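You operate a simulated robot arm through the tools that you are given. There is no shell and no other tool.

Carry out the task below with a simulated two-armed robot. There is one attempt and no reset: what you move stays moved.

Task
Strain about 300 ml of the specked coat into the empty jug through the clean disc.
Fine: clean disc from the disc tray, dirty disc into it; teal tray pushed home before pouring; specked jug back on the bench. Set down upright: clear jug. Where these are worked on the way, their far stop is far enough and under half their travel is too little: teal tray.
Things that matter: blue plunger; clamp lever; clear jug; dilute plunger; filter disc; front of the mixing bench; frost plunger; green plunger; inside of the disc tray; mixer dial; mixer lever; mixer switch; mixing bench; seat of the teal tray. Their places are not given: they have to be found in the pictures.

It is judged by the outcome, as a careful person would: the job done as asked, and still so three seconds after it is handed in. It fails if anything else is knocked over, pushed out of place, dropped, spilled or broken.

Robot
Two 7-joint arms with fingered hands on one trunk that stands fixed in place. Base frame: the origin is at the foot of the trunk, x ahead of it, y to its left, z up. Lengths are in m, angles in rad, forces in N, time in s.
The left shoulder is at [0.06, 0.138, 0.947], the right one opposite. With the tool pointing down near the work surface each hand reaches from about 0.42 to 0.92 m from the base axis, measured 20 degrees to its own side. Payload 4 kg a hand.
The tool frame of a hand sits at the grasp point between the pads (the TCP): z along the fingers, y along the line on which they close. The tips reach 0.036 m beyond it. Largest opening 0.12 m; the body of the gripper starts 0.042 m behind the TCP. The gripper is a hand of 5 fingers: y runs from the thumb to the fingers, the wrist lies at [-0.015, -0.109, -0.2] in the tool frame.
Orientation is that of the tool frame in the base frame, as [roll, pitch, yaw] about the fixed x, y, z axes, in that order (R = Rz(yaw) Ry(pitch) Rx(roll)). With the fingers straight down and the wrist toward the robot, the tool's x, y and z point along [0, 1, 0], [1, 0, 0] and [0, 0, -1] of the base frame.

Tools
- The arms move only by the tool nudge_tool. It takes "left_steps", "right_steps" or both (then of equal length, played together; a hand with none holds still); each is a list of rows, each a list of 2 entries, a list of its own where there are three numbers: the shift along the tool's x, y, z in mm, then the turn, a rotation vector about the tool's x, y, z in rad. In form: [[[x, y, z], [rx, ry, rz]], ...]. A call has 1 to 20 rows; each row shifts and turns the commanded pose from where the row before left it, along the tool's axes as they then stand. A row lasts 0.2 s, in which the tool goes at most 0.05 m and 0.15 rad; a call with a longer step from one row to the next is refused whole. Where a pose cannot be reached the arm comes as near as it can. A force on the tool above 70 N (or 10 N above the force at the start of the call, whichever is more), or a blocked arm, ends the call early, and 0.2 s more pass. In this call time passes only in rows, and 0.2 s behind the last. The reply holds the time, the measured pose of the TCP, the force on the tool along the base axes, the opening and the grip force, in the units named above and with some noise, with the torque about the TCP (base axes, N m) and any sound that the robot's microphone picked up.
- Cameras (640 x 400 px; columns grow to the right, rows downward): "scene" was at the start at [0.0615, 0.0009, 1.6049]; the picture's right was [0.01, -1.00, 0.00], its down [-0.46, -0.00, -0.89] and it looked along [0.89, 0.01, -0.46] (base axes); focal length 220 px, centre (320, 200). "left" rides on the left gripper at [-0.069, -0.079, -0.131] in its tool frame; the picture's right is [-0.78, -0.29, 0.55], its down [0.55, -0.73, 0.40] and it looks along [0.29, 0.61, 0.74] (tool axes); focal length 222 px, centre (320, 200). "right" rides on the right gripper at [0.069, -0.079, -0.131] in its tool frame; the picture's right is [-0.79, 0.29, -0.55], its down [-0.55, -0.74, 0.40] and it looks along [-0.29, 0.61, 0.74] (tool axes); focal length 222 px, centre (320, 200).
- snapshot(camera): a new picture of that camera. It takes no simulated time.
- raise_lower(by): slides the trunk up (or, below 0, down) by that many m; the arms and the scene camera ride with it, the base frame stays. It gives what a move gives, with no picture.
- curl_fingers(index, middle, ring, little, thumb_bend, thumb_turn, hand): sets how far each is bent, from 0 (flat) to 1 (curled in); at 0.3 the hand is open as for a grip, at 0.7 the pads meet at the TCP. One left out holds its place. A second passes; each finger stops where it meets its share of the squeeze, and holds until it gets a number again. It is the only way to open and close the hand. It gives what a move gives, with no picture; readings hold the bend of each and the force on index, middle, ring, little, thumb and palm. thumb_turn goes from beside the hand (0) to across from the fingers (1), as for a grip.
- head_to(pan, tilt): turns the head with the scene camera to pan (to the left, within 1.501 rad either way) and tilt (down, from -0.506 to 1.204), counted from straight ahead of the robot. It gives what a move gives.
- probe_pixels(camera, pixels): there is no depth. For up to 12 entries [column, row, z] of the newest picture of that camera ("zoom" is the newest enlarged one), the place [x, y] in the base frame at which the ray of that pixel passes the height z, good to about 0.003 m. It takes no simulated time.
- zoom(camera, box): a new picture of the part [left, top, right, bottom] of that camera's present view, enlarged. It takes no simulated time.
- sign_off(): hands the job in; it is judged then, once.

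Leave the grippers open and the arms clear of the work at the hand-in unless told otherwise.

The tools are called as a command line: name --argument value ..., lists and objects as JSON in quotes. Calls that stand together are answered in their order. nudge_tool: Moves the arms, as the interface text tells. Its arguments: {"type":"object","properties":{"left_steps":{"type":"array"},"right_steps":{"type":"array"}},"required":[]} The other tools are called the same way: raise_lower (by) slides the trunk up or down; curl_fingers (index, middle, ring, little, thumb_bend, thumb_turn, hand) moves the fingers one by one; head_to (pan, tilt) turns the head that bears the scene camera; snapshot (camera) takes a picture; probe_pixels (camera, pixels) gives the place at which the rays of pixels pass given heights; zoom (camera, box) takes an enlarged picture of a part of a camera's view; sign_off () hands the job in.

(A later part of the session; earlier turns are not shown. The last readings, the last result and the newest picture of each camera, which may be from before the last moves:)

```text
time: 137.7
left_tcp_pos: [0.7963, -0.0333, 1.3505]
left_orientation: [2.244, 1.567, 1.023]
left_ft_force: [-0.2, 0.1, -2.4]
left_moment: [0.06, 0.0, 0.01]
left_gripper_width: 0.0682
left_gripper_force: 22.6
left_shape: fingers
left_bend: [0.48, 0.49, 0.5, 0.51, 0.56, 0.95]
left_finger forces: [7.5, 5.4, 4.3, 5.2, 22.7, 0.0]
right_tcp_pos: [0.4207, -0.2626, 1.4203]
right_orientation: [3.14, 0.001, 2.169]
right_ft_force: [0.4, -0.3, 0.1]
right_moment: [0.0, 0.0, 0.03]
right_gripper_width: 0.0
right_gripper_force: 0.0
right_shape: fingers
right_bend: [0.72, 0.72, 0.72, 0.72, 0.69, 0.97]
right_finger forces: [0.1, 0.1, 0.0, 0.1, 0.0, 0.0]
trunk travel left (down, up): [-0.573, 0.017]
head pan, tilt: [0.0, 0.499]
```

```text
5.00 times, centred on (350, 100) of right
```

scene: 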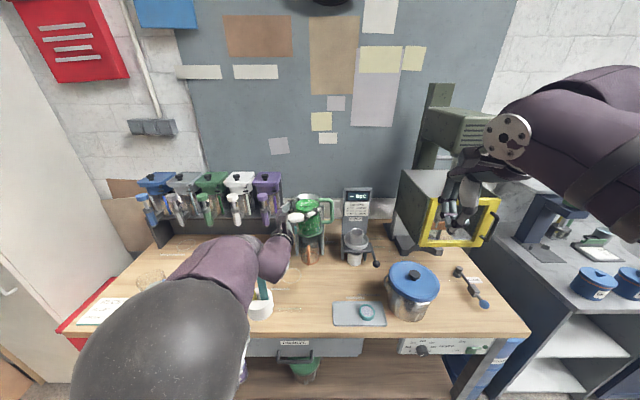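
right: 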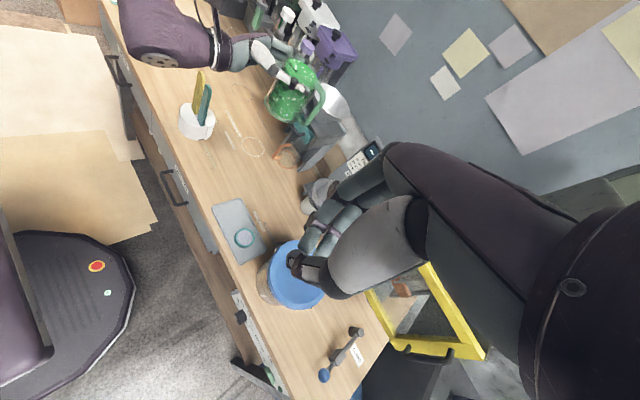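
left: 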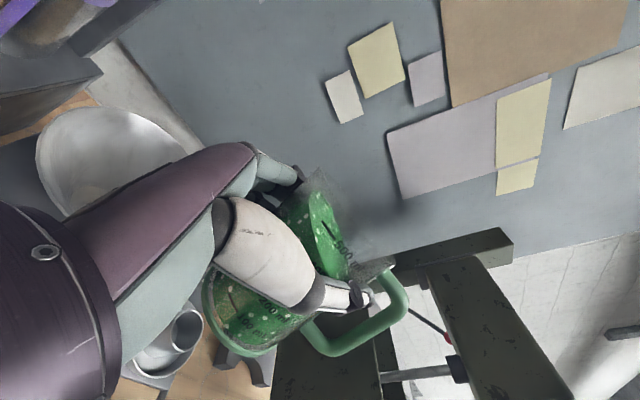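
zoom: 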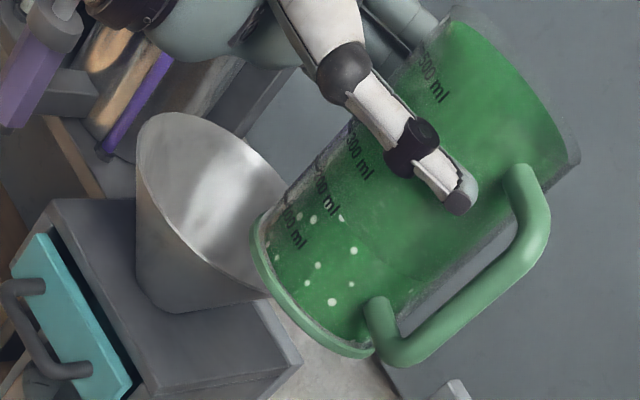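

Calibrating from the marks (about 23 mm per 100 ml), the green jug holds about 200 ml now and the clear jug about 210 ml. To cross-check I sample the weight a few times.

nudge_tool --left_steps '[[[0, 0, 0], [0, 0, 0]]]'

nudge_tool --left_steps '[[[0, 0, 0], [0, 0, 0]]]'

nudge_tool --left_steps '[[[0, 0, 0], [0, 0, 0]]]'

nudge_tool --left_steps '[[[0, 0, 0], [0, 0, 0]]]'

zoom --camera "scene" --box '[290, 230, 320, 265]'

```text
time: 138.1
left_tcp_pos: [0.7955, -0.0328, 1.3511]
left_orientation: [2.04, 1.569, 0.818]
left_ft_force: [0.1, 1.0, -2.7]
left_moment: [0.04, 0.0, -0.02]
left_gripper_width: 0.0682
left_gripper_force: 22.8
left_shape: fingers
left_bend: [0.48, 0.49, 0.5, 0.51, 0.56, 0.95]
left_finger forces: [7.5, 5.3, 4.3, 5.2, 22.6, 0.0]
right_tcp_pos: [0.4203, -0.2638, 1.4213]
right_orientation: [-3.141, 0.0, 2.17]
right_ft_force: [-0.2, -1.4, -0.3]
right_moment: [-0.01, 0.0, -0.01]
right_gripper_width: 0.0001
right_gripper_force: 0.0
right_shape: fingers
right_bend: [0.72, 0.72, 0.72, 0.72, 0.69, 0.97]
right_finger forces: [0.0, 0.1, 0.0, 0.1, 0.0, 0.0]
trunk travel left (down, up): [-0.573, 0.017]
head pan, tilt: [0.0, 0.499]
```

```text
time: 138.5
left_tcp_pos: [0.7967, -0.0336, 1.3518]
left_orientation: [2.968, 1.568, 1.745]
left_ft_force: [-0.7, 0.2, -3.6]
left_moment: [0.06, -0.01, 0.0]
left_gripper_width: 0.068
left_gripper_force: 22.6
left_shape: fingers
left_bend: [0.48, 0.49, 0.5, 0.51, 0.56, 0.95]
left_finger forces: [7.4, 5.4, 4.3, 5.2, 22.6, 0.1]
right_tcp_pos: [0.421, -0.2627, 1.4212]
right_orientation: [3.141, 0.0, 2.169]
right_ft_force: [-0.7, 0.7, 0.2]
right_moment: [-0.03, 0.0, -0.01]
right_gripper_width: 0.0001
right_gripper_force: 0.1
right_shape: fingers
right_bend: [0.72, 0.72, 0.72, 0.72, 0.69, 0.97]
right_finger forces: [0.0, 0.1, 0.0, 0.0, 0.0, 0.0]
trunk travel left (down, up): [-0.573, 0.017]
head pan, tilt: [0.0, 0.499]
```

```text
time: 138.9
left_tcp_pos: [0.797, -0.0339, 1.3513]
left_orientation: [-2.904, 1.569, 2.157]
left_ft_force: [0.6, -0.1, -2.7]
left_moment: [0.05, -0.03, -0.01]
left_gripper_width: 0.0682
left_gripper_force: 22.8
left_shape: fingers
left_bend: [0.48, 0.49, 0.5, 0.51, 0.56, 0.95]
left_finger forces: [7.6, 5.4, 4.3, 5.2, 22.6, 0.0]
right_tcp_pos: [0.4215, -0.2643, 1.4203]
right_orientation: [-3.141, -0.001, 2.17]
right_ft_force: [-0.1, 0.3, -0.2]
right_moment: [-0.02, 0.03, -0.02]
right_gripper_width: 0.0
right_gripper_force: 0.1
right_shape: fingers
right_bend: [0.72, 0.72, 0.72, 0.72, 0.69, 0.97]
right_finger forces: [0.0, 0.0, 0.0, 0.0, 0.1, 0.0]
trunk travel left (down, up): [-0.573, 0.017]
head pan, tilt: [0.0, 0.499]
```

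```text
time: 139.3
left_tcp_pos: [0.7965, -0.0312, 1.351]
left_orientation: [-2.782, 1.569, 2.28]
left_ft_force: [-0.3, -0.2, -2.2]
left_moment: [0.06, 0.01, 0.02]
left_gripper_width: 0.0683
left_gripper_force: 22.6
left_shape: fingers
left_bend: [0.48, 0.49, 0.5, 0.51, 0.56, 0.95]
left_finger forces: [7.5, 5.4, 4.3, 5.1, 22.6, 0.0]
right_tcp_pos: [0.4206, -0.2636, 1.4208]
right_orientation: [3.14, -0.001, 2.17]
right_ft_force: [-1.4, 0.1, -1.0]
right_moment: [-0.02, 0.0, -0.01]
right_gripper_width: 0.0
right_gripper_force: 0.0
right_shape: fingers
right_bend: [0.72, 0.72, 0.72, 0.72, 0.69, 0.97]
right_finger forces: [0.1, 0.0, 0.0, 0.0, 0.0, 0.1]
trunk travel left (down, up): [-0.573, 0.017]
head pan, tilt: [0.0, 0.499]
```

```text
11.43 times, centred on (305, 248) of scene
```

zoom: 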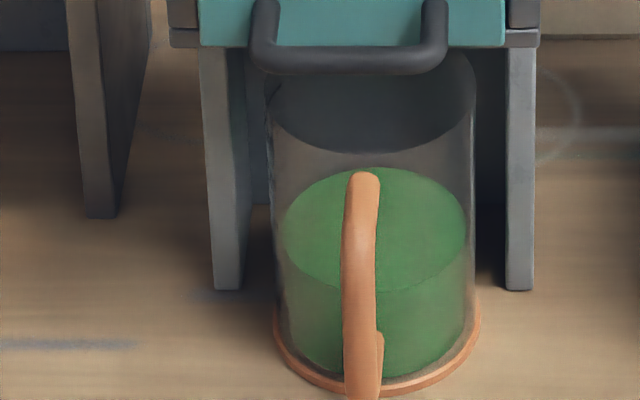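

The weight dropped about 2.2 N, i.e. about 215 ml poured — all three estimates agree. I need roughly 85 ml more. I tilt back to 58° briskly (no flow expected below 60°) and then slowly to 66°.

nudge_tool --left_steps '[[[4.1, 0, 0], [0, -0.0895, -0.0895]], [[4.1, 0.4, -0.4], [0, -0.0895, -0.0895]], [[4, 0.7, -0.7], [0, -0.0895, -0.0895]], [[3.8, 1.1, -1.1], [0, -0.0895, -0.0895]], [[3.6, 1.4, -1.4], [0, -0.0895, -0.0895]], [[3.3, 1.7, -1.7], [0, -0.0895, -0.0895]], [[3, 2, -2], [0, -0.0895, -0.0895]], [[2.6, 2.2, -2.2], [0, -0.0895, -0.0895]]]'

nudge_tool --left_steps '[[[-1, -1.2, 1.2], [0, -0.0247, -0.0247]], [[-1, -1.2, 1.2], [0, -0.0247, -0.0247]], [[-1, -1.2, 1.2], [0, -0.0247, -0.0247]], [[-1, -1.2, 1.2], [0, -0.0247, -0.0247]]]'

zoom --camera "scene" --box '[270, 160, 360, 265]'

zoom --camera "right" --box '[250, 40, 370, 160]'

```text
time: 141.1
left_tcp_pos: [0.7968, -0.0328, 1.3189]
left_orientation: [-0.786, 0.557, -2.008]
left_ft_force: [0.7, -0.5, -2.4]
left_moment: [0.09, -0.05, -0.02]
left_gripper_width: 0.068
left_gripper_force: 22.6
left_shape: fingers
left_bend: [0.48, 0.49, 0.5, 0.51, 0.56, 0.95]
left_finger forces: [7.7, 5.5, 4.4, 5.5, 22.1, 0.1]
right_tcp_pos: [0.4205, -0.2631, 1.4204]
right_orientation: [-3.141, 0.0, 2.169]
right_ft_force: [0.2, -0.7, 0.1]
right_moment: [0.05, -0.01, -0.05]
right_gripper_width: 0.0
right_gripper_force: 0.0
right_shape: fingers
right_bend: [0.72, 0.72, 0.72, 0.72, 0.69, 0.97]
right_finger forces: [0.1, 0.0, 0.0, 0.0, 0.0, 0.0]
trunk travel left (down, up): [-0.573, 0.017]
head pan, tilt: [0.0, 0.499]
```

```text
time: 142.1
left_tcp_pos: [0.7982, -0.0329, 1.3274]
left_orientation: [-0.787, 0.416, -2.007]
left_ft_force: [0.8, -0.8, -1.1]
left_moment: [0.1, -0.03, 0.0]
left_gripper_width: 0.0684
left_gripper_force: 22.4
left_shape: fingers
left_bend: [0.48, 0.49, 0.5, 0.51, 0.56, 0.95]
left_finger forces: [7.8, 5.5, 4.4, 5.3, 22.2, 0.1]
right_tcp_pos: [0.4196, -0.264, 1.4209]
right_orientation: [-3.141, 0.002, 2.17]
right_ft_force: [-0.5, -1.0, -0.8]
right_moment: [-0.01, 0.0, 0.02]
right_gripper_width: 0.0
right_gripper_force: 0.0
right_shape: fingers
right_bend: [0.72, 0.72, 0.72, 0.72, 0.69, 0.97]
right_finger forces: [0.1, 0.0, 0.0, 0.0, 0.1, 0.1]
trunk travel left (down, up): [-0.573, 0.017]
head pan, tilt: [0.0, 0.499]
```

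```text
3.81 times, centred on (315, 212) of scene
```

zoom: 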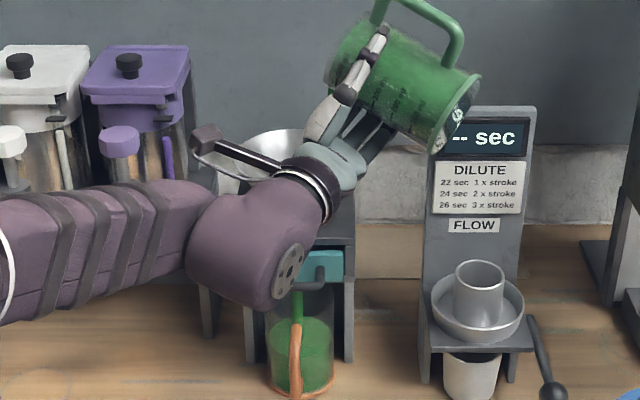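

```text
3.33 times, centred on (310, 100) of right
```

zoom: 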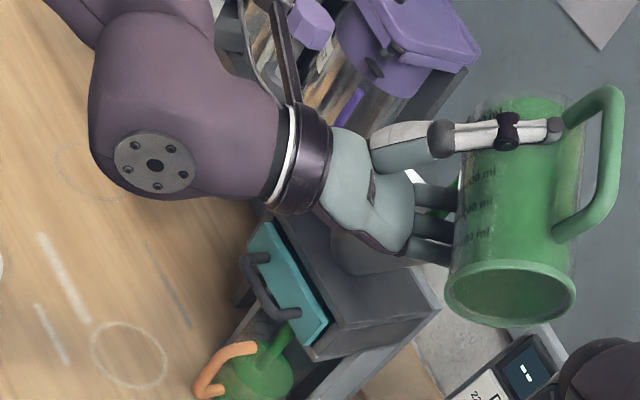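

Flow continues cleanly. I hold 2 s and read the level again (300 ml should put the surface's front edge near row 270 of this zoom).

nudge_tool --left_steps '[[[0, 0, 0], [0, 0, 0]], [[0, 0, 0], [0, 0, 0]], [[0, 0, 0], [0, 0, 0]], [[0, 0, 0], [0, 0, 0]], [[0, 0, 0], [0, 0, 0]], [[0, 0, 0], [0, 0, 0]], [[0, 0, 0], [0, 0, 0]], [[0, 0, 0], [0, 0, 0]], [[0, 0, 0], [0, 0, 0]], [[0, 0, 0], [0, 0, 0]]]'

zoom --camera "scene" --box '[285, 225, 325, 265]'

```text
time: 144.3
left_tcp_pos: [0.7975, -0.0331, 1.3268]
left_orientation: [-0.787, 0.419, -2.009]
left_ft_force: [0.3, -0.4, -3.8]
left_moment: [0.08, -0.02, -0.01]
left_gripper_width: 0.0682
left_gripper_force: 22.0
left_shape: fingers
left_bend: [0.48, 0.49, 0.5, 0.51, 0.56, 0.95]
left_finger forces: [7.9, 5.6, 4.2, 5.2, 22.1, 0.1]
right_tcp_pos: [0.4191, -0.2627, 1.4204]
right_orientation: [-3.14, 0.001, 2.171]
right_ft_force: [-0.5, -0.1, 0.3]
right_moment: [0.0, -0.03, 0.01]
right_gripper_width: 0.0001
right_gripper_force: 0.0
right_shape: fingers
right_bend: [0.72, 0.72, 0.72, 0.72, 0.69, 0.97]
right_finger forces: [0.1, 0.1, 0.0, 0.1, 0.0, 0.0]
trunk travel left (down, up): [-0.573, 0.017]
head pan, tilt: [0.0, 0.499]
```

```text
10.00 times, centred on (305, 245) of scene
```

zoom: 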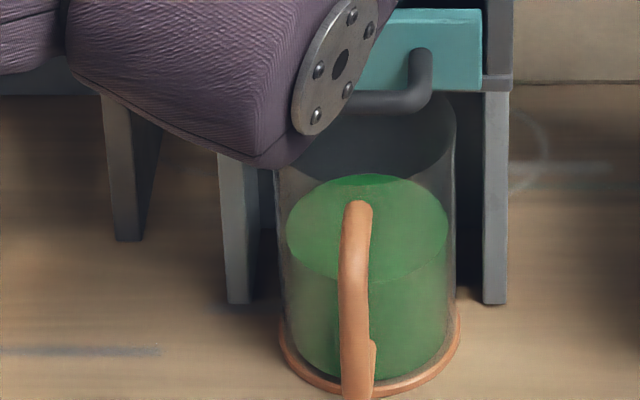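

Now about 270 ml (surface z≈0.966) and the stream has stopped. I tilt 3.2° more, gently.

nudge_tool --left_steps '[[[-0.6, -1, 1], [0, -0.0198, -0.0198]], [[-0.6, -1, 1], [0, -0.0198, -0.0198]], [[0, 0, 0], [0, 0, 0]], [[0, 0, 0], [0, 0, 0]], [[0, 0, 0], [0, 0, 0]], [[0, 0, 0], [0, 0, 0]], [[0, 0, 0], [0, 0, 0]], [[0, 0, 0], [0, 0, 0]], [[0, 0, 0], [0, 0, 0]], [[0, 0, 0], [0, 0, 0]], [[0, 0, 0], [0, 0, 0]], [[0, 0, 0], [0, 0, 0]]]'

zoom --camera "scene" --box '[285, 225, 325, 265]'

zoom --camera "right" --box '[250, 40, 370, 160]'

```text
time: 146.9
left_tcp_pos: [0.7972, -0.0325, 1.3293]
left_orientation: [-0.786, 0.363, -2.009]
left_ft_force: [1.3, -0.8, -1.9]
left_moment: [0.05, 0.01, -0.01]
left_gripper_width: 0.0682
left_gripper_force: 22.7
left_shape: fingers
left_bend: [0.48, 0.49, 0.5, 0.51, 0.56, 0.95]
left_finger forces: [7.8, 5.4, 4.3, 5.1, 22.1, 0.0]
right_tcp_pos: [0.4204, -0.2631, 1.4213]
right_orientation: [3.14, 0.0, 2.169]
right_ft_force: [0.2, -0.3, 0.4]
right_moment: [0.01, 0.0, -0.03]
right_gripper_width: 0.0002
right_gripper_force: 0.0
right_shape: fingers
right_bend: [0.72, 0.72, 0.72, 0.72, 0.69, 0.97]
right_finger forces: [0.1, 0.0, 0.1, 0.0, 0.0, 0.0]
trunk travel left (down, up): [-0.573, 0.017]
head pan, tilt: [0.0, 0.499]
```

```text
10.00 times, centred on (305, 245) of scene
```

zoom: 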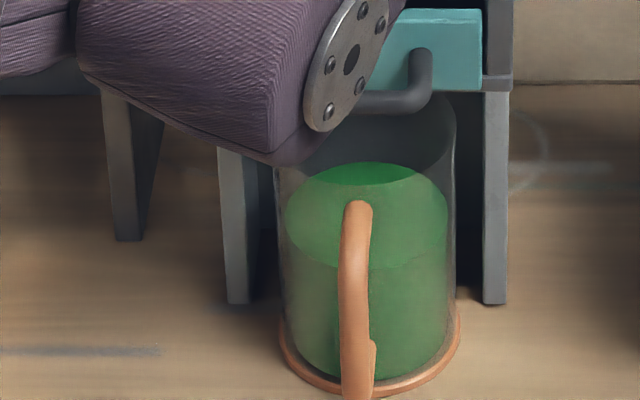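

```text
3.33 times, centred on (310, 100) of right
```

zoom: 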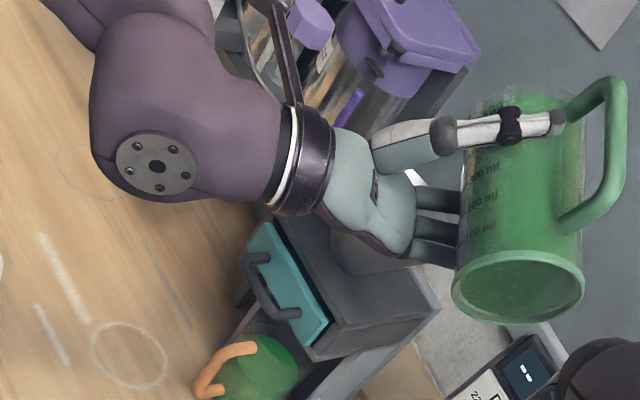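

The surface front edge is now at row ~269 and the centre at ~215: z≈0.973, i.e. about 300 ml. I tilt the jug back upright over the funnel.

nudge_tool --left_steps '[[[-1, -1.8, 1.8], [0, 0.0949, 0.0949]], [[-1.4, -1.7, 1.7], [0, 0.0949, 0.0949]], [[-1.7, -1.6, 1.6], [0, 0.0949, 0.0949]], [[-2, -1.4, 1.4], [0, 0.0949, 0.0949]], [[-2.2, -1.2, 1.2], [0, 0.0949, 0.0949]], [[-2.4, -1, 1], [0, 0.0949, 0.0949]], [[-2.6, -0.7, 0.7], [0, 0.0949, 0.0949]], [[-2.7, -0.5, 0.5], [0, 0.0949, 0.0949]], [[-2.8, -0.2, 0.2], [0, 0.0949, 0.0949]]]'

zoom --camera "scene" --box '[300, 150, 370, 210]'

zoom --camera "scene" --box '[285, 225, 325, 265]'

zoom --camera "scene" --box '[317, 176, 347, 202]'

```text
time: 148.9
left_tcp_pos: [0.7962, -0.0326, 1.3552]
left_orientation: [2.914, 1.57, 1.691]
left_ft_force: [-0.3, 0.5, -2.6]
left_moment: [0.05, 0.0, -0.01]
left_gripper_width: 0.0684
left_gripper_force: 22.0
left_shape: fingers
left_bend: [0.48, 0.49, 0.5, 0.51, 0.56, 0.95]
left_finger forces: [7.6, 5.4, 4.1, 5.0, 22.3, 0.0]
right_tcp_pos: [0.4195, -0.2621, 1.4203]
right_orientation: [-3.141, -0.001, 2.17]
right_ft_force: [1.4, 0.3, 1.4]
right_moment: [0.0, 0.05, 0.01]
right_gripper_width: 0.0
right_gripper_force: 0.1
right_shape: fingers
right_bend: [0.72, 0.72, 0.72, 0.72, 0.69, 0.97]
right_finger forces: [0.0, 0.1, 0.1, 0.0, 0.0, 0.0]
trunk travel left (down, up): [-0.573, 0.017]
head pan, tilt: [0.0, 0.499]
```

```text
6.67 times, centred on (335, 180) of scene
```

zoom: 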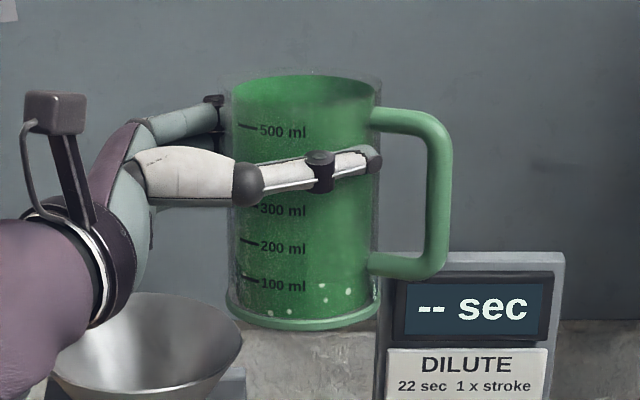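

```text
10.00 times, centred on (305, 245) of scene
```

zoom: 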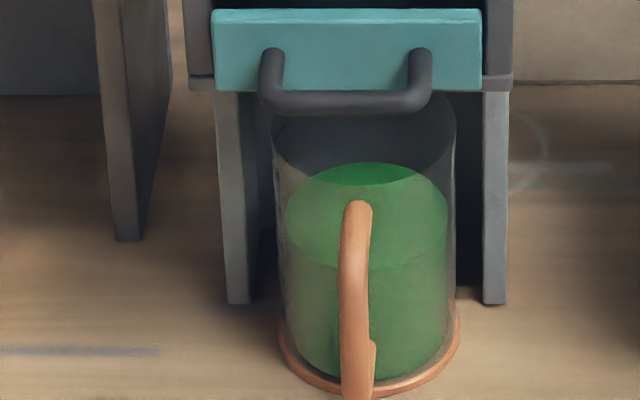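

```text
15.38 times, centred on (332, 189) of scene
```

zoom: 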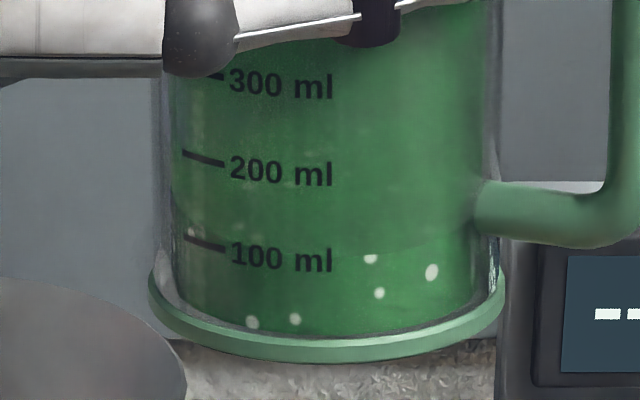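

The green jug now reads about 100 ml and the clear jug about 300 ml. I carry the jug back level, away from the funnel.

nudge_tool --left_steps '[[[0, -8, -10], [0, 0, 0]], [[0, -12.5, -15.5], [0, 0, 0]], [[0, -12.5, -15.5], [0, 0, 0]], [[1, -12.5, -15.5], [0, 0, 0]], [[2, -12.5, -15.5], [0, 0, 0]], [[2, -12.5, -15.5], [0, 0, 0]], [[2, -12.5, -15.5], [0, 0, 0]], [[2, -10, -12.5], [0, 0, 0]], [[1, -7.5, -9], [0, 0, 0]]]'

nudge_tool --left_steps '[[[0, 0, 0], [-0.1091, 0, 0]], [[0, 0, 0], [-0.1091, 0, 0]], [[0, 0, 0], [-0.1091, 0, 0]], [[0, 0, 0], [-0.1091, 0, 0]]]'

snapshot --camera "scene"

snapshot --camera "right"

```text
time: 150.9
left_tcp_pos: [0.6594, 0.053, 1.3444]
left_orientation: [2.087, 1.569, 0.866]
left_ft_force: [-0.1, 0.5, -1.3]
left_moment: [0.04, 0.01, 0.0]
left_gripper_width: 0.0682
left_gripper_force: 21.7
left_shape: fingers
left_bend: [0.48, 0.49, 0.5, 0.51, 0.56, 0.95]
left_finger forces: [7.7, 5.3, 4.0, 4.9, 22.4, 0.0]
right_tcp_pos: [0.4207, -0.2626, 1.4205]
right_orientation: [-3.141, 0.002, 2.171]
right_ft_force: [-0.4, 1.1, 0.0]
right_moment: [0.0, 0.01, -0.02]
right_gripper_width: 0.0001
right_gripper_force: 0.0
right_shape: fingers
right_bend: [0.72, 0.72, 0.72, 0.72, 0.69, 0.97]
right_finger forces: [0.0, 0.0, 0.0, 0.0, 0.0, 0.0]
trunk travel left (down, up): [-0.573, 0.017]
head pan, tilt: [0.0, 0.499]
```

```text
time: 151.9
left_tcp_pos: [0.6602, 0.0514, 1.344]
left_orientation: [2.202, 1.569, 1.308]
left_ft_force: [0.1, -0.1, -2.0]
left_moment: [0.05, 0.03, 0.02]
left_gripper_width: 0.0681
left_gripper_force: 21.8
left_shape: fingers
left_bend: [0.47, 0.49, 0.5, 0.51, 0.56, 0.94]
left_finger forces: [7.3, 4.8, 4.0, 5.3, 22.0, 0.0]
left hand out of reach, approached as far as the arm can: row 4
right_tcp_pos: [0.4197, -0.263, 1.4215]
right_orientation: [-3.141, -0.001, 2.168]
right_ft_force: [0.0, 0.6, 0.1]
right_moment: [0.02, -0.02, -0.01]
right_gripper_width: 0.0
right_gripper_force: 0.0
right_shape: fingers
right_bend: [0.72, 0.72, 0.72, 0.72, 0.69, 0.97]
right_finger forces: [0.0, 0.0, 0.0, 0.1, 0.0, 0.1]
trunk travel left (down, up): [-0.573, 0.017]
head pan, tilt: [0.0, 0.499]
```

```text
taken
```

scene: 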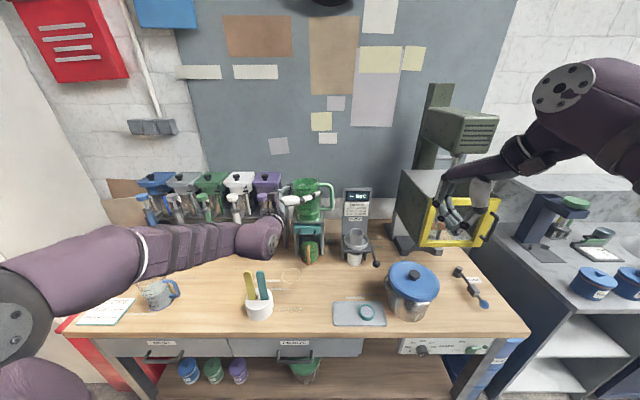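

```text
taken
```

right: 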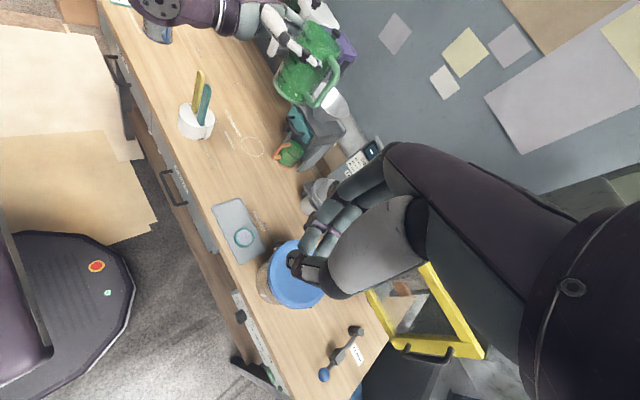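

The jug stays upright; the yaw stopped about 6° short of its original heading, which is harmless. I carry it back above its old place in two smooth calls.

nudge_tool --left_steps '[[[2, 6, -10], [0, 0, 0]], [[3, 10, -17], [0, 0, 0]], [[3, 13, -22], [0, 0, 0]], [[4, 13, -22], [0, 0, 0]], [[4, 13, -22], [0, 0, 0]], [[5, 13, -22], [0, 0, 0]], [[5, 13, -22], [0, 0, 0]], [[6, 13, -22], [0, 0, 0]]]'

snapshot --camera "scene"

```text
time: 153.7
left_tcp_pos: [0.6335, 0.2346, 1.3139]
left_orientation: [-2.137, 1.57, -3.03]
left_ft_force: [0.3, 0.0, -1.6]
left_moment: [0.06, 0.03, 0.0]
left_gripper_width: 0.0684
left_gripper_force: 21.9
left_shape: fingers
left_bend: [0.47, 0.49, 0.5, 0.51, 0.56, 0.94]
left_finger forces: [7.4, 5.0, 4.0, 5.3, 21.9, 0.0]
right_tcp_pos: [0.4202, -0.2623, 1.4208]
right_orientation: [3.141, 0.001, 2.17]
right_ft_force: [0.2, 0.3, -0.4]
right_moment: [-0.03, 0.0, 0.02]
right_gripper_width: 0.0001
right_gripper_force: 0.1
right_shape: fingers
right_bend: [0.72, 0.72, 0.72, 0.72, 0.69, 0.97]
right_finger forces: [0.0, 0.1, 0.1, 0.0, 0.0, 0.1]
trunk travel left (down, up): [-0.573, 0.017]
head pan, tilt: [0.0, 0.499]
```

```text
taken
```

scene: 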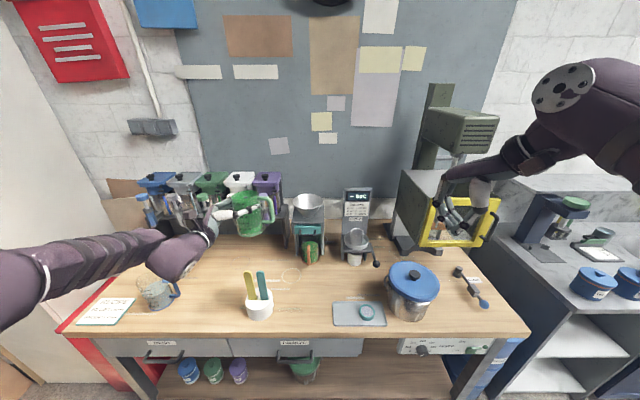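

nudge_tool --left_steps '[[[8, 12.1, -20.5], [0, 0, 0]], [[8, 12.1, -20.5], [0, 0, 0]], [[8, 12.1, -20.5], [0, 0, 0]], [[8, 12.1, -20.5], [0, 0, 0]], [[8, 12.1, -20.5], [0, 0, 0]], [[8, 12.1, -20.5], [0, 0, 0]], [[8, 12.1, -20.5], [0, 0, 0]], [[8, 12.1, -20.5], [0, 0, 0]], [[0, 0, 0], [-0.108, 0, 0]]]'

head_to --pan 0.3 --tilt 0.55

snapshot --camera "scene"

snapshot --camera "left"

```text
time: 155.7
left_tcp_pos: [0.6058, 0.4215, 1.2497]
left_orientation: [3.025, 1.569, 2.238]
left_ft_force: [0.1, -0.6, -1.2]
left_moment: [0.06, 0.03, 0.02]
left_gripper_width: 0.0681
left_gripper_force: 21.6
left_shape: fingers
left_bend: [0.47, 0.49, 0.5, 0.51, 0.56, 0.94]
left_finger forces: [7.4, 4.8, 3.9, 5.2, 21.8, 0.0]
right_tcp_pos: [0.4202, -0.2631, 1.4211]
right_orientation: [3.139, -0.001, 2.17]
right_ft_force: [-0.3, 0.1, -0.4]
right_moment: [0.01, 0.0, 0.04]
right_gripper_width: 0.0001
right_gripper_force: 0.0
right_shape: fingers
right_bend: [0.72, 0.72, 0.72, 0.72, 0.69, 0.97]
right_finger forces: [0.0, 0.0, 0.0, 0.1, 0.0, 0.0]
trunk travel left (down, up): [-0.573, 0.017]
head pan, tilt: [0.0, 0.499]
```

```text
time: 156.5
left_tcp_pos: [0.6074, 0.4213, 1.2487]
left_orientation: [1.441, 1.569, 0.655]
left_ft_force: [-0.3, 0.8, -3.8]
left_moment: [0.02, 0.0, 0.0]
left_gripper_width: 0.0682
left_gripper_force: 21.5
left_shape: fingers
left_bend: [0.47, 0.49, 0.5, 0.51, 0.56, 0.94]
left_finger forces: [7.4, 4.8, 3.9, 5.2, 21.8, 0.0]
right_tcp_pos: [0.4198, -0.2623, 1.4205]
right_orientation: [-3.142, 0.0, 2.168]
right_ft_force: [0.1, 0.1, 0.0]
right_moment: [0.01, -0.01, -0.02]
right_gripper_width: 0.0
right_gripper_force: 0.1
right_shape: fingers
right_bend: [0.72, 0.72, 0.72, 0.72, 0.69, 0.97]
right_finger forces: [0.0, 0.0, 0.0, 0.0, 0.1, 0.0]
trunk travel left (down, up): [-0.573, 0.017]
head pan, tilt: [0.3, 0.55]
```

```text
taken
```

scene: 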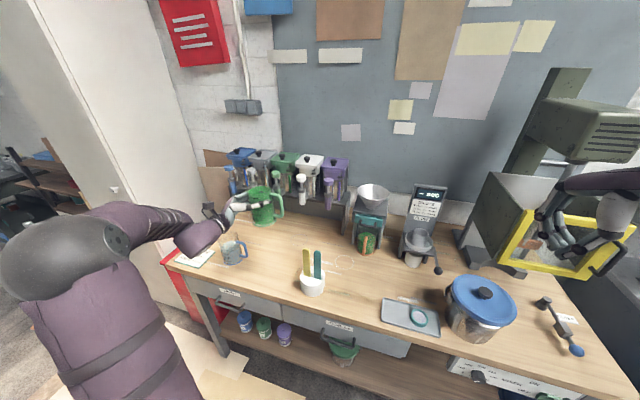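

```text
taken
```

left: 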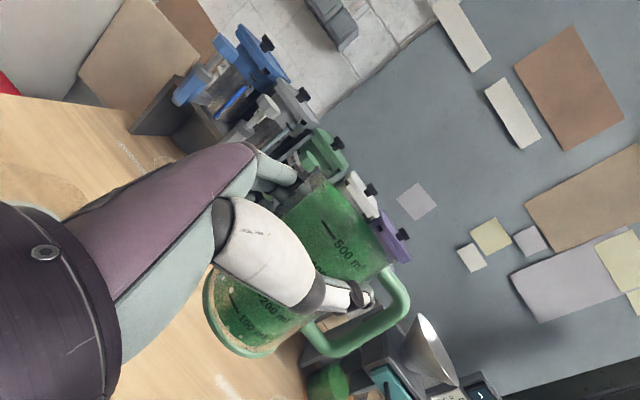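

Heading is exactly as at pickup. I lower the jug straight down to about 15 mm above the bench.

nudge_tool --left_steps '[[[12, -1, -1], [0, 0, 0]], [[22, 0, -1], [0, 0, 0]], [[25, 0, 0], [0, 0, 0]], [[25, 0, 0], [0, 0, 0]], [[25, 0, 0], [0, 0, 0]], [[25, 0, 0], [0, 0, 0]], [[25, 0, 0], [0, 0, 0]], [[25, 0, 0], [0, 0, 0]], [[22, 0, 0], [0, 0, 0]], [[18, 0, 0], [0, 0, 0]], [[12, 0, 0], [0, 0, 0]]]'

zoom --camera "scene" --box '[205, 215, 305, 290]'

snapshot --camera "left"

```text
time: 158.9
left_tcp_pos: [0.605, 0.4238, 1.0148]
left_orientation: [0.05, 1.57, -0.738]
left_ft_force: [0.1, 0.5, -2.5]
left_moment: [0.06, 0.01, -0.01]
left_gripper_width: 0.0683
left_gripper_force: 21.3
left_shape: fingers
left_bend: [0.47, 0.49, 0.5, 0.51, 0.56, 0.94]
left_finger forces: [7.4, 4.8, 3.8, 5.2, 21.8, 0.0]
right_tcp_pos: [0.4216, -0.2634, 1.4204]
right_orientation: [-3.142, -0.003, 2.17]
right_ft_force: [-0.5, 0.1, -0.9]
right_moment: [-0.02, 0.0, -0.06]
right_gripper_width: 0.0
right_gripper_force: 0.0
right_shape: fingers
right_bend: [0.72, 0.72, 0.72, 0.72, 0.69, 0.97]
right_finger forces: [0.1, 0.0, 0.0, 0.0, 0.0, 0.0]
trunk travel left (down, up): [-0.573, 0.017]
head pan, tilt: [0.3, 0.55]
```

```text
5.33 times, centred on (255, 252) of scene
```

zoom: 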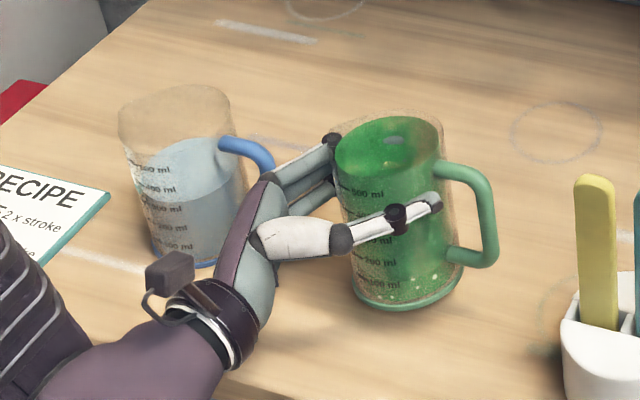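

```text
taken
```

left: 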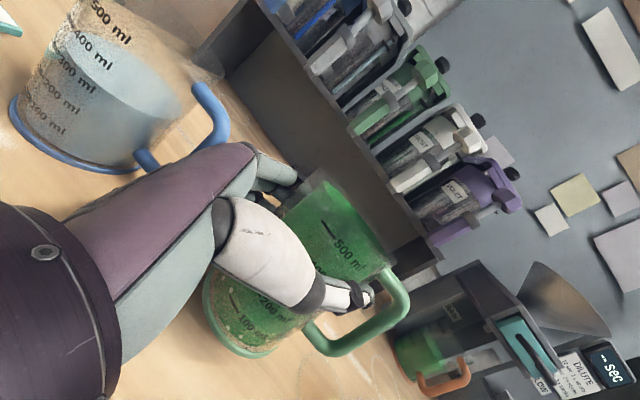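

Good; the left camera now also sees the clear jug from its marked side. I zoom on it to read the level directly.

zoom --camera "left" --box '[385, 310, 475, 400]'

zoom --camera "left" --box '[390, 325, 440, 395]'

```text
4.44 times, centred on (430, 355) of left
```

zoom: 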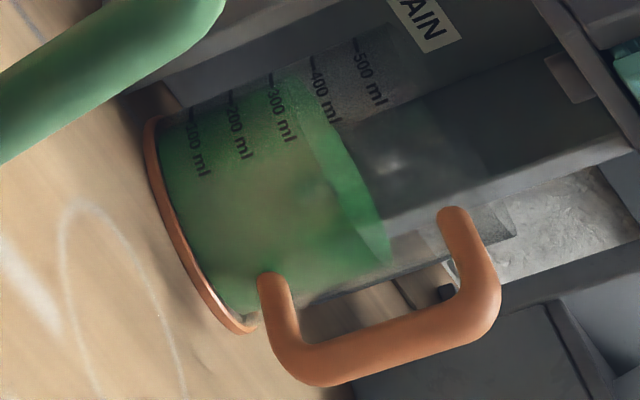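

```text
5.71 times, centred on (415, 360) of left
```

zoom: 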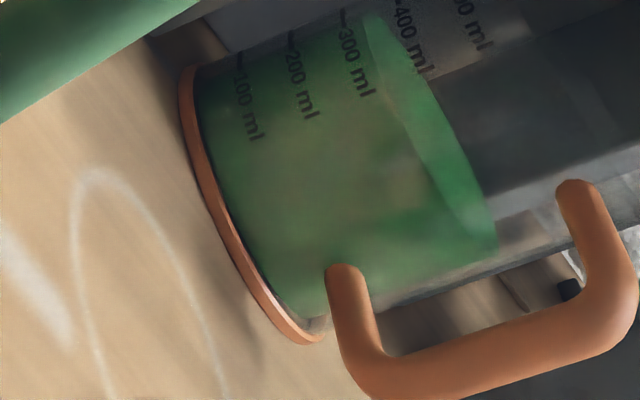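

zoom --camera "left" --box '[408, 325, 434, 353]'

zoom --camera "left" --box '[395, 320, 435, 360]'

```text
14.29 times, centred on (421, 339) of left
```

zoom: 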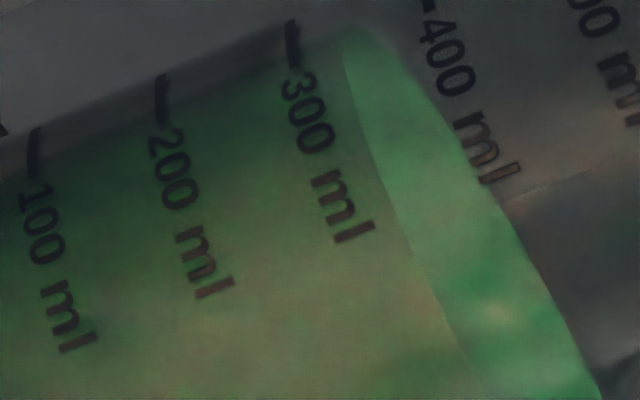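

```text
10.00 times, centred on (415, 340) of left
```

zoom: 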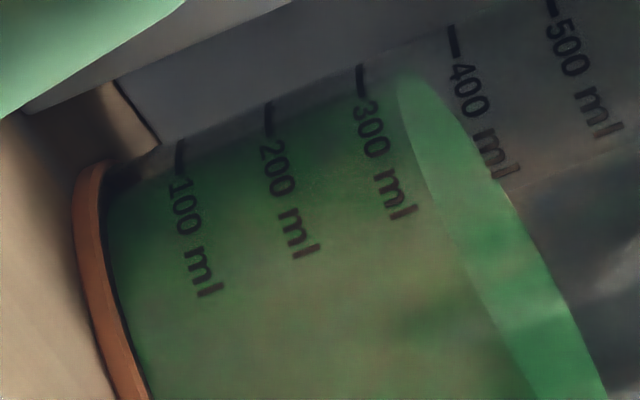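

From the marks the clear jug reads a bit over 300 ml (roughly 320–335) — about the amount asked. Now I set the specked jug down: first 18 mm, then small steps while watching the force.

nudge_tool --left_steps '[[[9, 0, 0], [0, 0, 0]], [[8, 0, 0], [0, 0, 0]]]'

nudge_tool --left_steps '[[[4, 0, 0], [0, 0, 0]], [[3, 0, 0], [0, 0, 0]]]'

zoom --camera "scene" --box '[215, 220, 295, 285]'

```text
time: 159.5
left_tcp_pos: [0.6049, 0.4228, 0.9972]
left_orientation: [-2.433, 1.569, 3.065]
left_ft_force: [0.4, 0.3, -2.4]
left_moment: [0.05, 0.04, -0.01]
left_gripper_width: 0.068
left_gripper_force: 21.4
left_shape: fingers
left_bend: [0.47, 0.49, 0.5, 0.51, 0.56, 0.94]
left_finger forces: [7.4, 4.9, 3.8, 5.0, 21.7, 0.1]
right_tcp_pos: [0.4214, -0.2623, 1.42]
right_orientation: [-3.14, -0.002, 2.17]
right_ft_force: [0.0, 0.1, -0.1]
right_moment: [-0.04, -0.02, 0.01]
right_gripper_width: 0.0
right_gripper_force: 0.1
right_shape: fingers
right_bend: [0.72, 0.72, 0.72, 0.72, 0.69, 0.97]
right_finger forces: [0.0, 0.1, 0.1, 0.0, 0.0, 0.0]
trunk travel left (down, up): [-0.573, 0.017]
head pan, tilt: [0.3, 0.55]
```

```text
time: 160.1
left_tcp_pos: [0.6051, 0.4223, 0.9908]
left_orientation: [0.554, 1.57, -0.235]
left_ft_force: [0.0, 0.2, 0.9]
left_moment: [0.06, -0.05, 0.01]
left_gripper_width: 0.0682
left_gripper_force: 22.0
left_shape: fingers
left_bend: [0.47, 0.49, 0.5, 0.51, 0.56, 0.94]
left_finger forces: [7.1, 4.7, 4.0, 5.3, 22.1, 0.0]
right_tcp_pos: [0.4199, -0.2632, 1.4212]
right_orientation: [3.141, 0.0, 2.171]
right_ft_force: [0.0, 0.2, 0.0]
right_moment: [-0.01, 0.0, 0.0]
right_gripper_width: 0.0
right_gripper_force: 0.0
right_shape: fingers
right_bend: [0.72, 0.72, 0.72, 0.72, 0.69, 0.97]
right_finger forces: [0.0, 0.0, 0.0, 0.0, 0.0, 0.1]
trunk travel left (down, up): [-0.573, 0.017]
head pan, tilt: [0.3, 0.55]
```

```text
6.15 times, centred on (255, 252) of scene
```

zoom: 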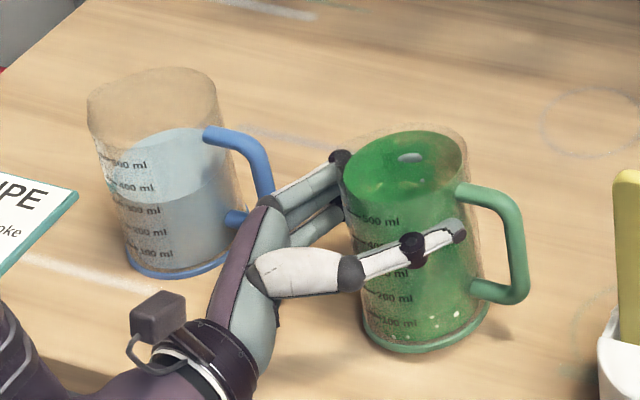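

Contact: the reading went from −2.4 N to +0.9 N. I press 1.5 mm more so it stands flat, then loosen the grip in stages.

nudge_tool --left_steps '[[[1.5, 0, 0], [0, 0, 0]]]'

curl_fingers --hand "left" --thumb_bend 0.56 --index 0.49 --middle 0.49 --ring 0.49 --little 0.49

curl_fingers --hand "left" --thumb_bend 0.48 --index 0.43 --middle 0.43 --ring 0.43 --little 0.43

zoom --camera "scene" --box '[215, 220, 295, 285]'

```text
time: 160.5
left_tcp_pos: [0.6032, 0.4226, 0.9884]
left_orientation: [1.129, 1.568, 0.342]
left_ft_force: [-0.4, -0.1, 6.3]
left_moment: [0.13, -0.16, -0.03]
left_gripper_width: 0.0685
left_gripper_force: 21.0
left_shape: fingers
left_bend: [0.48, 0.49, 0.5, 0.51, 0.56, 0.94]
left_finger forces: [6.9, 4.4, 3.9, 5.0, 22.4, 0.0]
right_tcp_pos: [0.4192, -0.2631, 1.4221]
right_orientation: [-3.141, 0.002, 2.169]
right_ft_force: [0.3, -0.2, 1.3]
right_moment: [0.0, 0.03, 0.01]
right_gripper_width: 0.0001
right_gripper_force: 0.0
right_shape: fingers
right_bend: [0.72, 0.72, 0.72, 0.72, 0.69, 0.97]
right_finger forces: [0.0, 0.1, 0.0, 0.0, 0.0, 0.1]
trunk travel left (down, up): [-0.573, 0.017]
head pan, tilt: [0.3, 0.55]
```

```text
time: 161.5
left_tcp_pos: [0.6034, 0.4227, 0.989]
left_orientation: [1.137, 1.569, 0.349]
left_ft_force: [-1.1, -1.8, 7.7]
left_moment: [0.02, -0.19, -0.05]
left_gripper_width: 0.071
left_gripper_force: 11.0
left_shape: fingers
left_bend: [0.46, 0.47, 0.48, 0.48, 0.52, 0.95]
left_finger forces: [3.3, 2.2, 1.7, 2.4, 12.7, 0.0]
right_tcp_pos: [0.42, -0.2638, 1.422]
right_orientation: [3.14, 0.0, 2.169]
right_ft_force: [-0.2, 0.8, 0.1]
right_moment: [-0.03, 0.02, 0.03]
right_gripper_width: 0.0
right_gripper_force: 0.1
right_shape: fingers
right_bend: [0.72, 0.72, 0.72, 0.72, 0.69, 0.97]
right_finger forces: [0.0, 0.0, 0.0, 0.0, 0.0, 0.1]
trunk travel left (down, up): [-0.573, 0.017]
head pan, tilt: [0.3, 0.55]
```

```text
time: 162.5
left_tcp_pos: [0.6048, 0.4237, 0.9874]
left_orientation: [-0.535, 1.571, -1.322]
left_ft_force: [-0.1, 0.6, -1.4]
left_moment: [0.02, -0.03, 0.03]
left_gripper_width: 0.0761
left_gripper_force: 2.0
left_shape: fingers
left_bend: [0.43, 0.43, 0.43, 0.43, 0.47, 0.97]
left_finger forces: [0.2, 0.1, 0.0, 1.2, 1.9, 0.0]
right_tcp_pos: [0.4204, -0.2624, 1.4214]
right_orientation: [-3.141, 0.001, 2.17]
right_ft_force: [-0.2, -0.3, -0.3]
right_moment: [-0.01, 0.02, 0.01]
right_gripper_width: 0.0001
right_gripper_force: 0.1
right_shape: fingers
right_bend: [0.72, 0.72, 0.72, 0.72, 0.69, 0.97]
right_finger forces: [0.1, 0.0, 0.0, 0.0, 0.0, 0.0]
trunk travel left (down, up): [-0.573, 0.017]
head pan, tilt: [0.3, 0.55]
```

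```text
6.15 times, centred on (255, 252) of scene
```

zoom: 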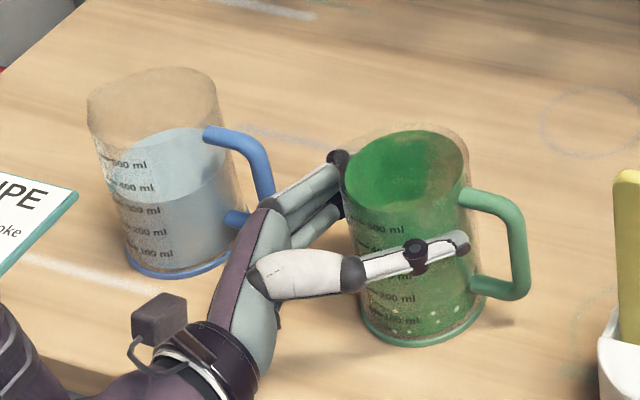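

The jug stands on the bench. I open to 0.37 and draw the hand straight back along the approach line.

curl_fingers --hand "left" --thumb_bend 0.37 --index 0.37 --middle 0.37 --ring 0.37 --little 0.37

nudge_tool --left_steps '[[[0, 0, -10], [0, 0, 0]], [[0, 0, -15], [0, 0, 0]], [[0, 0, -15], [0, 0, 0]]]'

zoom --camera "scene" --box '[205, 215, 305, 290]'

zoom --camera "left" --box '[200, 80, 460, 370]'

```text
time: 163.5
left_tcp_pos: [0.6045, 0.4241, 0.9888]
left_orientation: [-3.131, 1.57, 2.366]
left_ft_force: [0.1, -0.8, -0.1]
left_moment: [-0.03, -0.03, 0.0]
left_gripper_width: 0.0986
left_gripper_force: 0.1
left_shape: fingers
left_bend: [0.37, 0.37, 0.37, 0.37, 0.37, 0.97]
left_finger forces: [0.1, 0.0, 0.0, 0.0, 0.0, 0.0]
right_tcp_pos: [0.4208, -0.262, 1.4208]
right_orientation: [-3.141, -0.001, 2.17]
right_ft_force: [-0.4, 0.4, 0.2]
right_moment: [0.0, 0.01, 0.0]
right_gripper_width: 0.0001
right_gripper_force: 0.1
right_shape: fingers
right_bend: [0.72, 0.72, 0.72, 0.72, 0.69, 0.97]
right_finger forces: [0.0, 0.0, 0.0, 0.0, 0.0, 0.0]
trunk travel left (down, up): [-0.573, 0.017]
head pan, tilt: [0.3, 0.55]
```

```text
time: 164.3
left_tcp_pos: [0.5758, 0.4531, 0.9877]
left_orientation: [-0.394, 1.568, -1.18]
left_ft_force: [0.4, -0.2, 0.6]
left_moment: [0.01, 0.0, 0.04]
left_gripper_width: 0.0986
left_gripper_force: 0.0
left_shape: fingers
left_bend: [0.37, 0.37, 0.37, 0.37, 0.37, 0.97]
left_finger forces: [0.0, 0.4, 0.0, 0.1, 0.1, 0.1]
right_tcp_pos: [0.4199, -0.2636, 1.4211]
right_orientation: [3.14, 0.0, 2.171]
right_ft_force: [0.7, 0.4, 0.0]
right_moment: [-0.02, 0.02, 0.02]
right_gripper_width: 0.0002
right_gripper_force: 0.1
right_shape: fingers
right_bend: [0.72, 0.72, 0.72, 0.72, 0.69, 0.97]
right_finger forces: [0.0, 0.0, 0.1, 0.0, 0.0, 0.0]
trunk travel left (down, up): [-0.573, 0.017]
head pan, tilt: [0.3, 0.55]
```

```text
5.33 times, centred on (255, 252) of scene
```

zoom: 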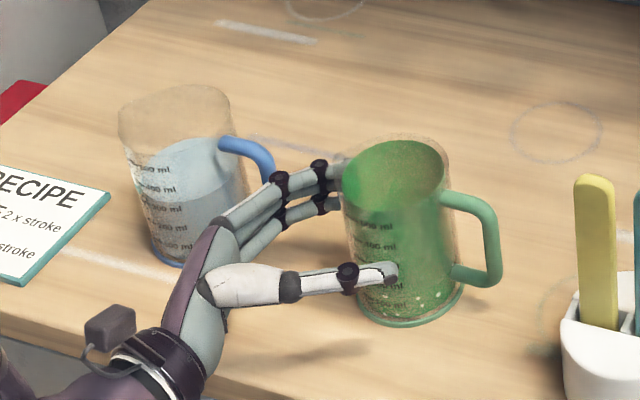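

```text
1.38 times, centred on (330, 225) of left
```

zoom: 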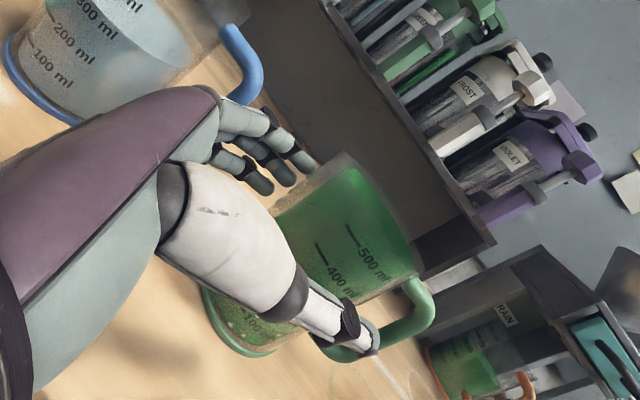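

The hand is coming free and the jug stands still. I retreat the remaining way along the line and toward the robot.

nudge_tool --left_steps '[[[0, 0, -20], [0, 0, 0]], [[0, 0, -20], [0, 0, 0]], [[0, -18, -25], [0, 0, 0]], [[0, -18, -25], [0, 0, 0]], [[0, -18, -25], [0, 0, 0]]]'

zoom --camera "scene" --box '[205, 215, 305, 290]'

snapshot --camera "left"

```text
time: 165.5
left_tcp_pos: [0.455, 0.495, 0.9881]
left_orientation: [1.721, 1.57, 0.934]
left_ft_force: [0.2, -0.5, 0.7]
left_moment: [0.02, 0.02, 0.01]
left_gripper_width: 0.0985
left_gripper_force: 0.1
left_shape: fingers
left_bend: [0.37, 0.37, 0.37, 0.37, 0.37, 0.97]
left_finger forces: [0.0, 0.0, 0.0, 0.1, 0.0, 0.1]
right_tcp_pos: [0.4207, -0.2632, 1.4205]
right_orientation: [-3.141, 0.0, 2.171]
right_ft_force: [0.3, -0.7, 0.2]
right_moment: [0.0, 0.0, 0.0]
right_gripper_width: 0.0002
right_gripper_force: 0.1
right_shape: fingers
right_bend: [0.72, 0.72, 0.72, 0.72, 0.69, 0.97]
right_finger forces: [0.1, 0.0, 0.1, 0.0, 0.0, 0.0]
trunk travel left (down, up): [-0.573, 0.017]
head pan, tilt: [0.3, 0.55]
```

```text
5.33 times, centred on (255, 252) of scene
```

zoom: 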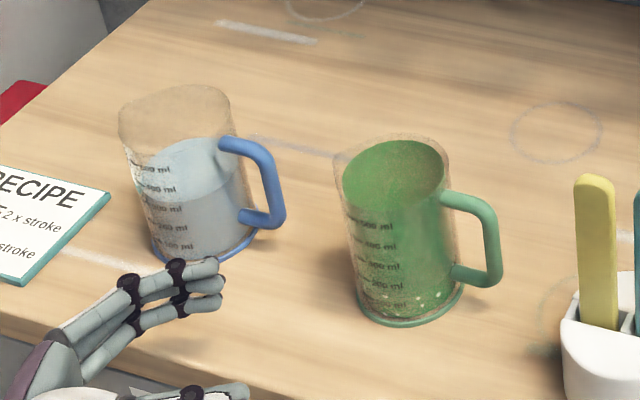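

```text
taken
```

left: 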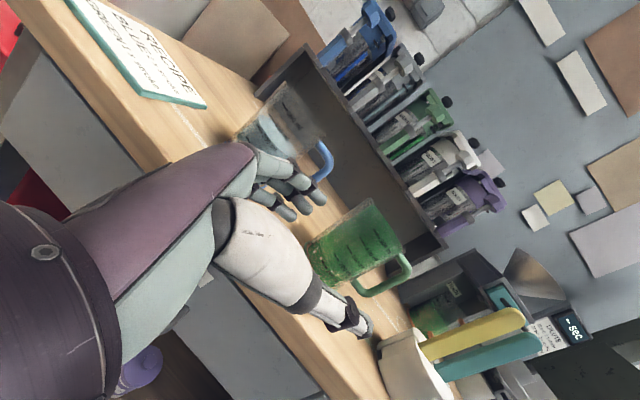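

Both jugs stand upright in their places. From here the left camera sees the clear jug almost level; I zoom to read its marks once more.

zoom --camera "left" --box '[405, 285, 465, 345]'

zoom --camera "left" --box '[415, 295, 445, 335]'

```text
6.67 times, centred on (435, 315) of left
```

zoom: 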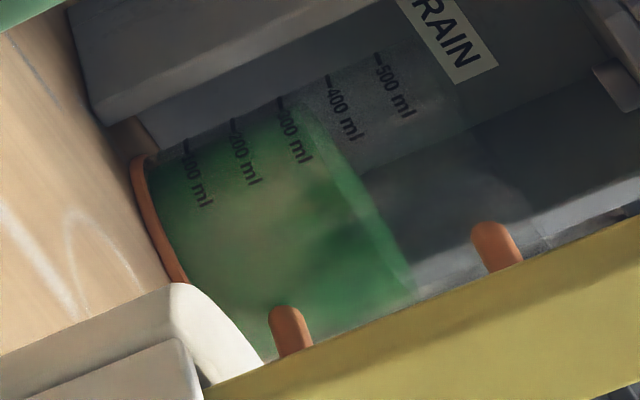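

```text
10.00 times, centred on (430, 315) of left
```

zoom: 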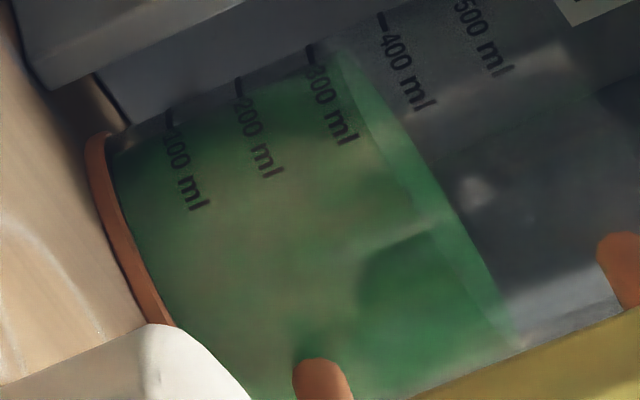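

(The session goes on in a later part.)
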